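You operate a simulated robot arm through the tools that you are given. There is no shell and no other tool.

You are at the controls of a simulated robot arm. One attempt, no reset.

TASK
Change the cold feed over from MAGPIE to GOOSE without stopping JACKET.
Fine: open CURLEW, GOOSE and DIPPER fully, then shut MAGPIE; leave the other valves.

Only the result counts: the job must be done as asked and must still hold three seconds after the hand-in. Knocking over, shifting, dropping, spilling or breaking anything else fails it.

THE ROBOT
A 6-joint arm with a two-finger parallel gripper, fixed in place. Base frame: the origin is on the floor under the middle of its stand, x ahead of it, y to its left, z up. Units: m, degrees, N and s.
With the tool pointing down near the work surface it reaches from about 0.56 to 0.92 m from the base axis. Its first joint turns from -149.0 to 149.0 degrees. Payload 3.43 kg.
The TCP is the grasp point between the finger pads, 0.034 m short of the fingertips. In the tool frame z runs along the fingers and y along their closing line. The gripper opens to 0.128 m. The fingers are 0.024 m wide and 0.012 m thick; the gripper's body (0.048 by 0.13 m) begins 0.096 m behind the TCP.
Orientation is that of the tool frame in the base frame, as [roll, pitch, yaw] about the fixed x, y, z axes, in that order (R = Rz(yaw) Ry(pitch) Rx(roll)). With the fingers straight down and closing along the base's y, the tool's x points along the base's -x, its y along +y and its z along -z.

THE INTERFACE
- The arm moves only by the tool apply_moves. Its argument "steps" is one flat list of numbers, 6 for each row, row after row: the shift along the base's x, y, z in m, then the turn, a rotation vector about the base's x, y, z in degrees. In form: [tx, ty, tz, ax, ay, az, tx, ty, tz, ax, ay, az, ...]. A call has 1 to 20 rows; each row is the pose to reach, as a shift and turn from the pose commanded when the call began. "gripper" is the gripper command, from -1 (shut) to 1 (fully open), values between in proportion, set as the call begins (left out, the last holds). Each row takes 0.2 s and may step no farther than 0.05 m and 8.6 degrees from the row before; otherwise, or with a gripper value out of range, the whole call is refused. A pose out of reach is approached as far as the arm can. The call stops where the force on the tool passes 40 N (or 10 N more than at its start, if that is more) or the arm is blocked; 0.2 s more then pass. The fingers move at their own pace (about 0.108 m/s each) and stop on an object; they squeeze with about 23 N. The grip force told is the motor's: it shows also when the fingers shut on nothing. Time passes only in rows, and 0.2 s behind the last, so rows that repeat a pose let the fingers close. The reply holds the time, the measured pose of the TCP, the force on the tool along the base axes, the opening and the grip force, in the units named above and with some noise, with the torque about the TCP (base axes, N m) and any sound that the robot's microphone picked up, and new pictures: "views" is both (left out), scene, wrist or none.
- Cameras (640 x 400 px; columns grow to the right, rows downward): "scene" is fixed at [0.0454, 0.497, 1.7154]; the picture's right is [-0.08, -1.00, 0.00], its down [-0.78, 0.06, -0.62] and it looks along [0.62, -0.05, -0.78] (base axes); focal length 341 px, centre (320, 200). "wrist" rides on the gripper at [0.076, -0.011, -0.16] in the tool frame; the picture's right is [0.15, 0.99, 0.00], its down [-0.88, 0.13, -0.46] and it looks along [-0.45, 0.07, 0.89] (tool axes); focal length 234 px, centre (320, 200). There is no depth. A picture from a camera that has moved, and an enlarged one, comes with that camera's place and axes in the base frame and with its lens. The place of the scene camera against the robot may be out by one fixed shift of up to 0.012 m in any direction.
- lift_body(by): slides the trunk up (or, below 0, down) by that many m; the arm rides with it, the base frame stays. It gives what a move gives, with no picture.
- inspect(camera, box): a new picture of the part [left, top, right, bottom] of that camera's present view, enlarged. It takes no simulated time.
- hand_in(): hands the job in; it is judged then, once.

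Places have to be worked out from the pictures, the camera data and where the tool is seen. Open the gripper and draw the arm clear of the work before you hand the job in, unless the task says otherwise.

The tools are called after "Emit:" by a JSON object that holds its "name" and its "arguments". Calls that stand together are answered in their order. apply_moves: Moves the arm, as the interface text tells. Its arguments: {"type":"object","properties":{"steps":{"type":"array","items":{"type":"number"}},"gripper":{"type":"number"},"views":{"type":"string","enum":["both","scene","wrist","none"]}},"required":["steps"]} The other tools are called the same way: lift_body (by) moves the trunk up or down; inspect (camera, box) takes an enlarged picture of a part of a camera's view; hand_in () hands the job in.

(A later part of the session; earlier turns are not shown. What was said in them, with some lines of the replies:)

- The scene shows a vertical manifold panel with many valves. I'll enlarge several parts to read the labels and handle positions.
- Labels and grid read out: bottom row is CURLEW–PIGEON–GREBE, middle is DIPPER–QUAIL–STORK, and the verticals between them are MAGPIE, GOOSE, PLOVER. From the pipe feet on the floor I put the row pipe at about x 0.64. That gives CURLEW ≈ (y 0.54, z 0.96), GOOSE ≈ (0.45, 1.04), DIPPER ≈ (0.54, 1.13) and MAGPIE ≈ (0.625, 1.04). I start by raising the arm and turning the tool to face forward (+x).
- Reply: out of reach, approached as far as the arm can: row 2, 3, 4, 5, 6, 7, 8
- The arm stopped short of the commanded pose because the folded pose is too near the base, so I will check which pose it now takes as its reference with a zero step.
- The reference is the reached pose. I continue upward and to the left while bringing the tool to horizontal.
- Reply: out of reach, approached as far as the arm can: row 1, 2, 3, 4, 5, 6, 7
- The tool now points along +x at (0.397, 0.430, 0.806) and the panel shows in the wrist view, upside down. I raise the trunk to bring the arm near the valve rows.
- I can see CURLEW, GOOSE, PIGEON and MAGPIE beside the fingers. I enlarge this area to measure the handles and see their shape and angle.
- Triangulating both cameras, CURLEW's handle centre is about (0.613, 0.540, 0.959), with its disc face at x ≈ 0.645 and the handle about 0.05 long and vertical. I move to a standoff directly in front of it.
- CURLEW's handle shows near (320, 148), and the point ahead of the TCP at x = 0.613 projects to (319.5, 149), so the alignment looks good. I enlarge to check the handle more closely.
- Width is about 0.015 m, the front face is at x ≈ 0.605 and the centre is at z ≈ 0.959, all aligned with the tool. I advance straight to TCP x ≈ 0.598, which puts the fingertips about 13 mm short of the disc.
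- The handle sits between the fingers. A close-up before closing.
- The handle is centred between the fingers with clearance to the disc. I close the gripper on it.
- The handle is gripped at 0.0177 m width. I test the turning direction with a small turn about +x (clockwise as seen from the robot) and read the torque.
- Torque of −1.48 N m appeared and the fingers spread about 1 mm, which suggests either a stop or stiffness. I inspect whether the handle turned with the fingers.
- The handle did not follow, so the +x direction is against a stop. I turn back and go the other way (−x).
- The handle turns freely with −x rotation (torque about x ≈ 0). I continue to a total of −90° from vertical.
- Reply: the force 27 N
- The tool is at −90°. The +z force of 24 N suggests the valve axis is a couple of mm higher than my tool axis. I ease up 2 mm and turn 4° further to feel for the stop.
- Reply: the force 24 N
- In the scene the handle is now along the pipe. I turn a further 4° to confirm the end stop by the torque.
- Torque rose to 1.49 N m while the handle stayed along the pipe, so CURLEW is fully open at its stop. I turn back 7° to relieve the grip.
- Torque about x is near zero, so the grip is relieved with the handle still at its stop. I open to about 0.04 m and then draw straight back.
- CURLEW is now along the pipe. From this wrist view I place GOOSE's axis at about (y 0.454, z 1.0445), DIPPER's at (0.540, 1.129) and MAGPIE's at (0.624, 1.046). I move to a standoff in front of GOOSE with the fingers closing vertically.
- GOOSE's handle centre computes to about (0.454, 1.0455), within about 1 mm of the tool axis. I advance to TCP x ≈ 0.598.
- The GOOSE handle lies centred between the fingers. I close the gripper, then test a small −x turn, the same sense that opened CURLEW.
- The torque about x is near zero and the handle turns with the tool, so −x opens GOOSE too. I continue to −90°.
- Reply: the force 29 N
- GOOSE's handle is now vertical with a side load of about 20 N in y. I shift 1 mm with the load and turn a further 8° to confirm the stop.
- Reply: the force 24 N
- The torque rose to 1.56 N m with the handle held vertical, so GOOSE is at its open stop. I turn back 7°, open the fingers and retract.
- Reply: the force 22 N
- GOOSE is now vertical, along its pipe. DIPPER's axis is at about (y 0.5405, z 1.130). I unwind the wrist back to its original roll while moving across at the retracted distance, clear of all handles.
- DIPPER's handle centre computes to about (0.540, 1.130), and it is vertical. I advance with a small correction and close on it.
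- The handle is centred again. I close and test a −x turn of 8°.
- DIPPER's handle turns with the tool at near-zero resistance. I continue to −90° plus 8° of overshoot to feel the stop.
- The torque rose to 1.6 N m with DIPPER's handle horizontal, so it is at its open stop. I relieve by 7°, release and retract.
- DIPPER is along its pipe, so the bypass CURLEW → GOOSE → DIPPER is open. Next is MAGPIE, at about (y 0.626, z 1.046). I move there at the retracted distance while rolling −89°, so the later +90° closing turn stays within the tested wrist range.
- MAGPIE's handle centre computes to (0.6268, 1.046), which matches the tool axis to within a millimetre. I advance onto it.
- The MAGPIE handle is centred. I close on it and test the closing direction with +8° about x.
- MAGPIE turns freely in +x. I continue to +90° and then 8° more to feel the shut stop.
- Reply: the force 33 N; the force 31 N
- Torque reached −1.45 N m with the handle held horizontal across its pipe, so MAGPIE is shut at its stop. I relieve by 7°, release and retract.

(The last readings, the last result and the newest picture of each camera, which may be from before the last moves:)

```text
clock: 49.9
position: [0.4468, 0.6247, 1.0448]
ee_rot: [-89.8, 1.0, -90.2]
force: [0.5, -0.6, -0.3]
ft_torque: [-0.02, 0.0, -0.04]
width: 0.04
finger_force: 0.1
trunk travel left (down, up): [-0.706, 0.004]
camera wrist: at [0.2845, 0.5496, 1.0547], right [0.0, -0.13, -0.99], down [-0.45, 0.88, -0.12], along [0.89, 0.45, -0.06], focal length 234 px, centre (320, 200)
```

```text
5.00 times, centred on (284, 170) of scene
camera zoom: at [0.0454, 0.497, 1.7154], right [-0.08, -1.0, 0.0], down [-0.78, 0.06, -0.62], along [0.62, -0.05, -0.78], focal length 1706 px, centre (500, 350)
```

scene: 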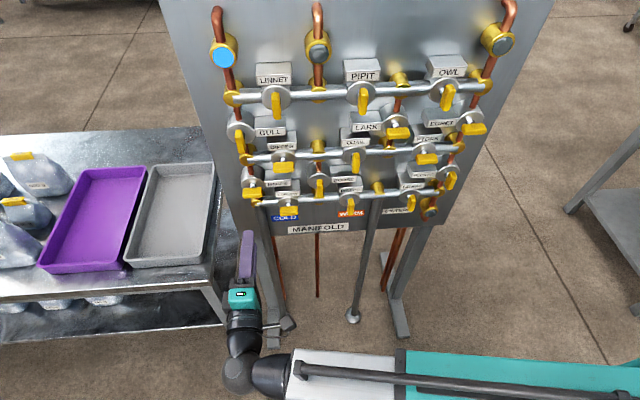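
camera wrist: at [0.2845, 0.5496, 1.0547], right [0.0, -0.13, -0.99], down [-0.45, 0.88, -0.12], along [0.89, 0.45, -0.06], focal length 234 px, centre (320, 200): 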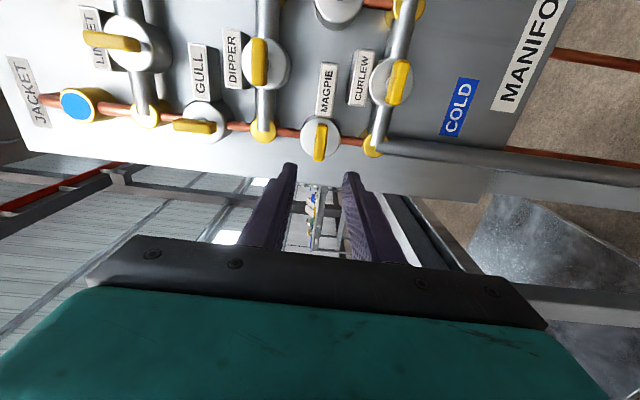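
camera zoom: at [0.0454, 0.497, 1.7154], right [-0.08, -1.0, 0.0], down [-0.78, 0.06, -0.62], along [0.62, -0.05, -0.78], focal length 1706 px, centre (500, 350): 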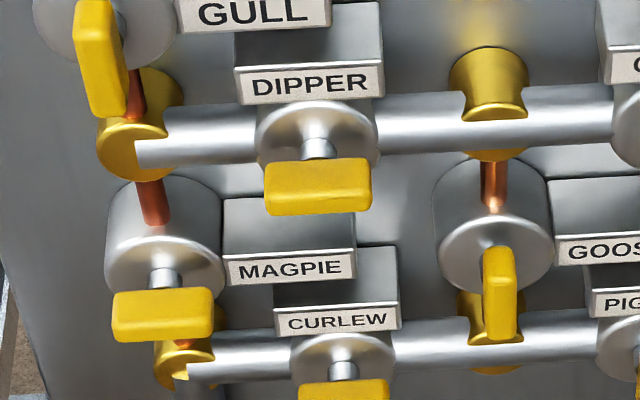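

All four handles are as wanted: CURLEW and DIPPER horizontal, GOOSE vertical, MAGPIE horizontal, and the JACKET indicator is still lit blue. I open the gripper fully and draw the arm back to the earlier free position, then check all the handles.

Emit:
{"name": "apply_moves", "arguments": {"steps": [-0.01, -0.04, -0.01, 0, 0, 0, -0.02, -0.08, -0.03, 0, 0, 0, -0.03, -0.12, -0.05, 0, 0, 0, -0.04, -0.16, -0.07, 0, 0, 0, -0.045, -0.19, -0.09, 0, 0, 0, -0.045, -0.19, -0.09, 0, 0, 0], "gripper": 1}}

Emit:
{"name": "inspect", "arguments": {"camera": "scene", "box": [200, 40, 360, 140]}}

Emit:
{"name": "inspect", "arguments": {"camera": "scene", "box": [340, 40, 500, 140]}}

Emit:
{"name": "inspect", "arguments": {"camera": "scene", "box": [340, 120, 500, 220]}}

Emit:
{"name": "inspect", "arguments": {"camera": "scene", "box": [220, 130, 360, 217]}}

```text
clock: 51.3
position: [0.401, 0.4335, 0.9569]
ee_rot: [-89.8, 1.1, -90.1]
force: [1.1, -0.6, 0.6]
ft_torque: [0.02, -0.04, 0.0]
width: 0.1279
finger_force: 0.1
trunk travel left (down, up): [-0.706, 0.004]
camera wrist: at [0.2399, 0.3589, 0.9669], right [0.0, -0.13, -0.99], down [-0.45, 0.88, -0.12], along [0.89, 0.45, -0.06], focal length 234 px, centre (320, 200)
```

scene: 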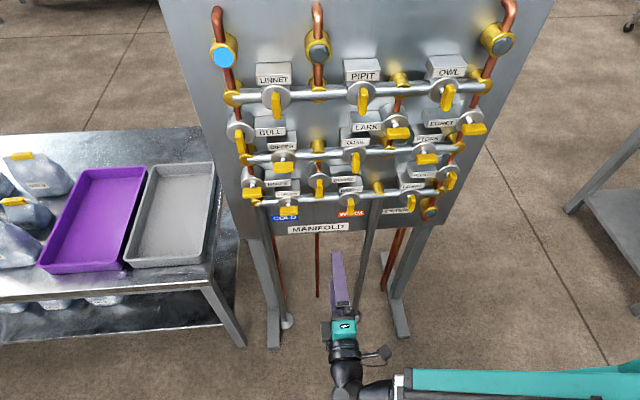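
wrist: 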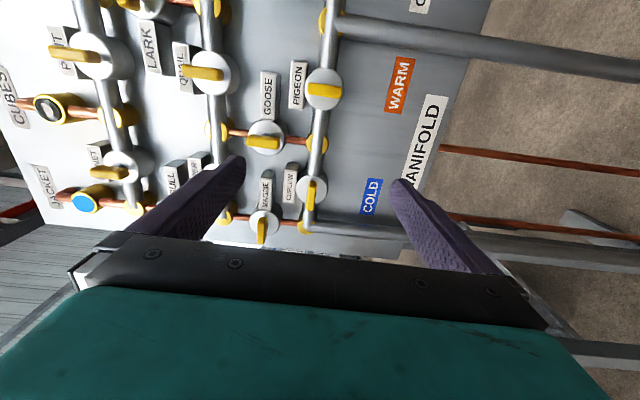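

```text
4.00 times, centred on (280, 90) of scene
camera zoom: at [0.0454, 0.497, 1.7154], right [-0.08, -1.0, 0.0], down [-0.78, 0.06, -0.62], along [0.62, -0.05, -0.78], focal length 1364 px, centre (480, 640)
```

zoom: 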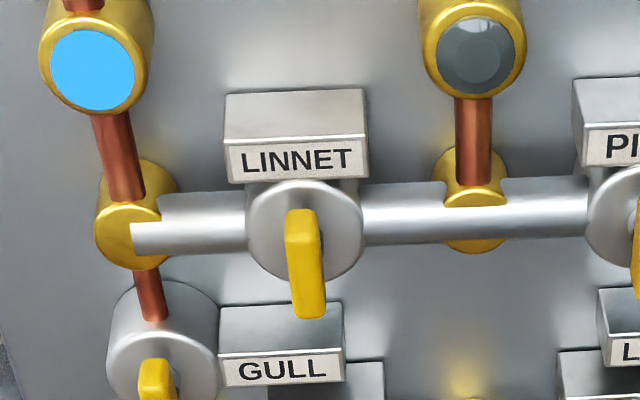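

```text
4.00 times, centred on (420, 90) of scene
camera zoom: at [0.0454, 0.497, 1.7154], right [-0.08, -1.0, 0.0], down [-0.78, 0.06, -0.62], along [0.62, -0.05, -0.78], focal length 1364 px, centre (-80, 640)
```

zoom: 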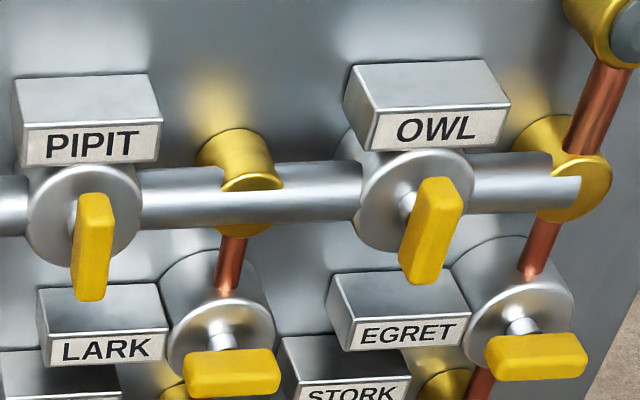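

```text
4.00 times, centred on (420, 170) of scene
camera zoom: at [0.0454, 0.497, 1.7154], right [-0.08, -1.0, 0.0], down [-0.78, 0.06, -0.62], along [0.62, -0.05, -0.78], focal length 1364 px, centre (-80, 320)
```

zoom: 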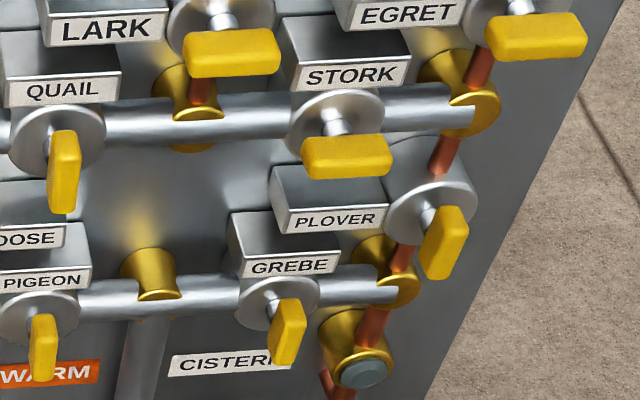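

```text
4.57 times, centred on (290, 174) of scene
camera zoom: at [0.0454, 0.497, 1.7154], right [-0.08, -1.0, 0.0], down [-0.78, 0.06, -0.62], along [0.62, -0.05, -0.78], focal length 1559 px, centre (457, 321)
```

zoom: 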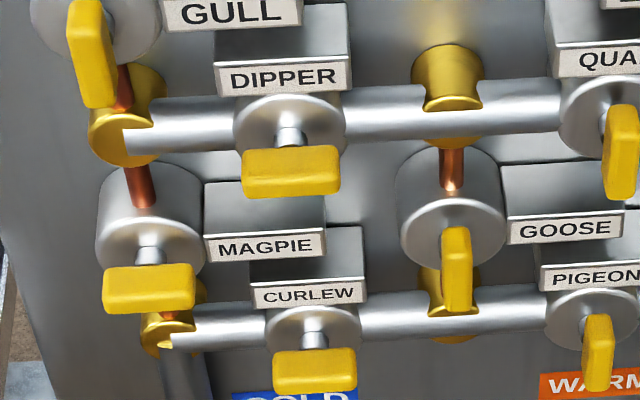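

CURLEW, GOOSE and DIPPER are open at their stops and MAGPIE is shut at its stop. The other valves look as they did at the start, and JACKET's indicator is still blue. The gripper is open and the arm is clear, so I hand in.

Emit:
{"name": "hand_in", "arguments": {}}

```text
The job is handed in.
```

The cold feed is changed over from MAGPIE to GOOSE, and the job is handed in; no verdict came back with it.

- **Opened:** I opened CURLEW, GOOSE and DIPPER in that order. I turned each one until the torque rose at its end stop, and its handle now lies along the pipe.
- **Shut:** I shut MAGPIE last, turning it to its stop so its handle lies across the pipe.
- **JACKET:** its indicator was blue in every scene picture, including the last one before hand-in.
- **Other valves:** in the final pictures their handles look the same as at the start.

While finding the turning direction on CURLEW, I first turned it 8° the wrong way. It pressed against its shut stop and did not move. After the last valve I opened the gripper fully and drew the arm clear of the panel.
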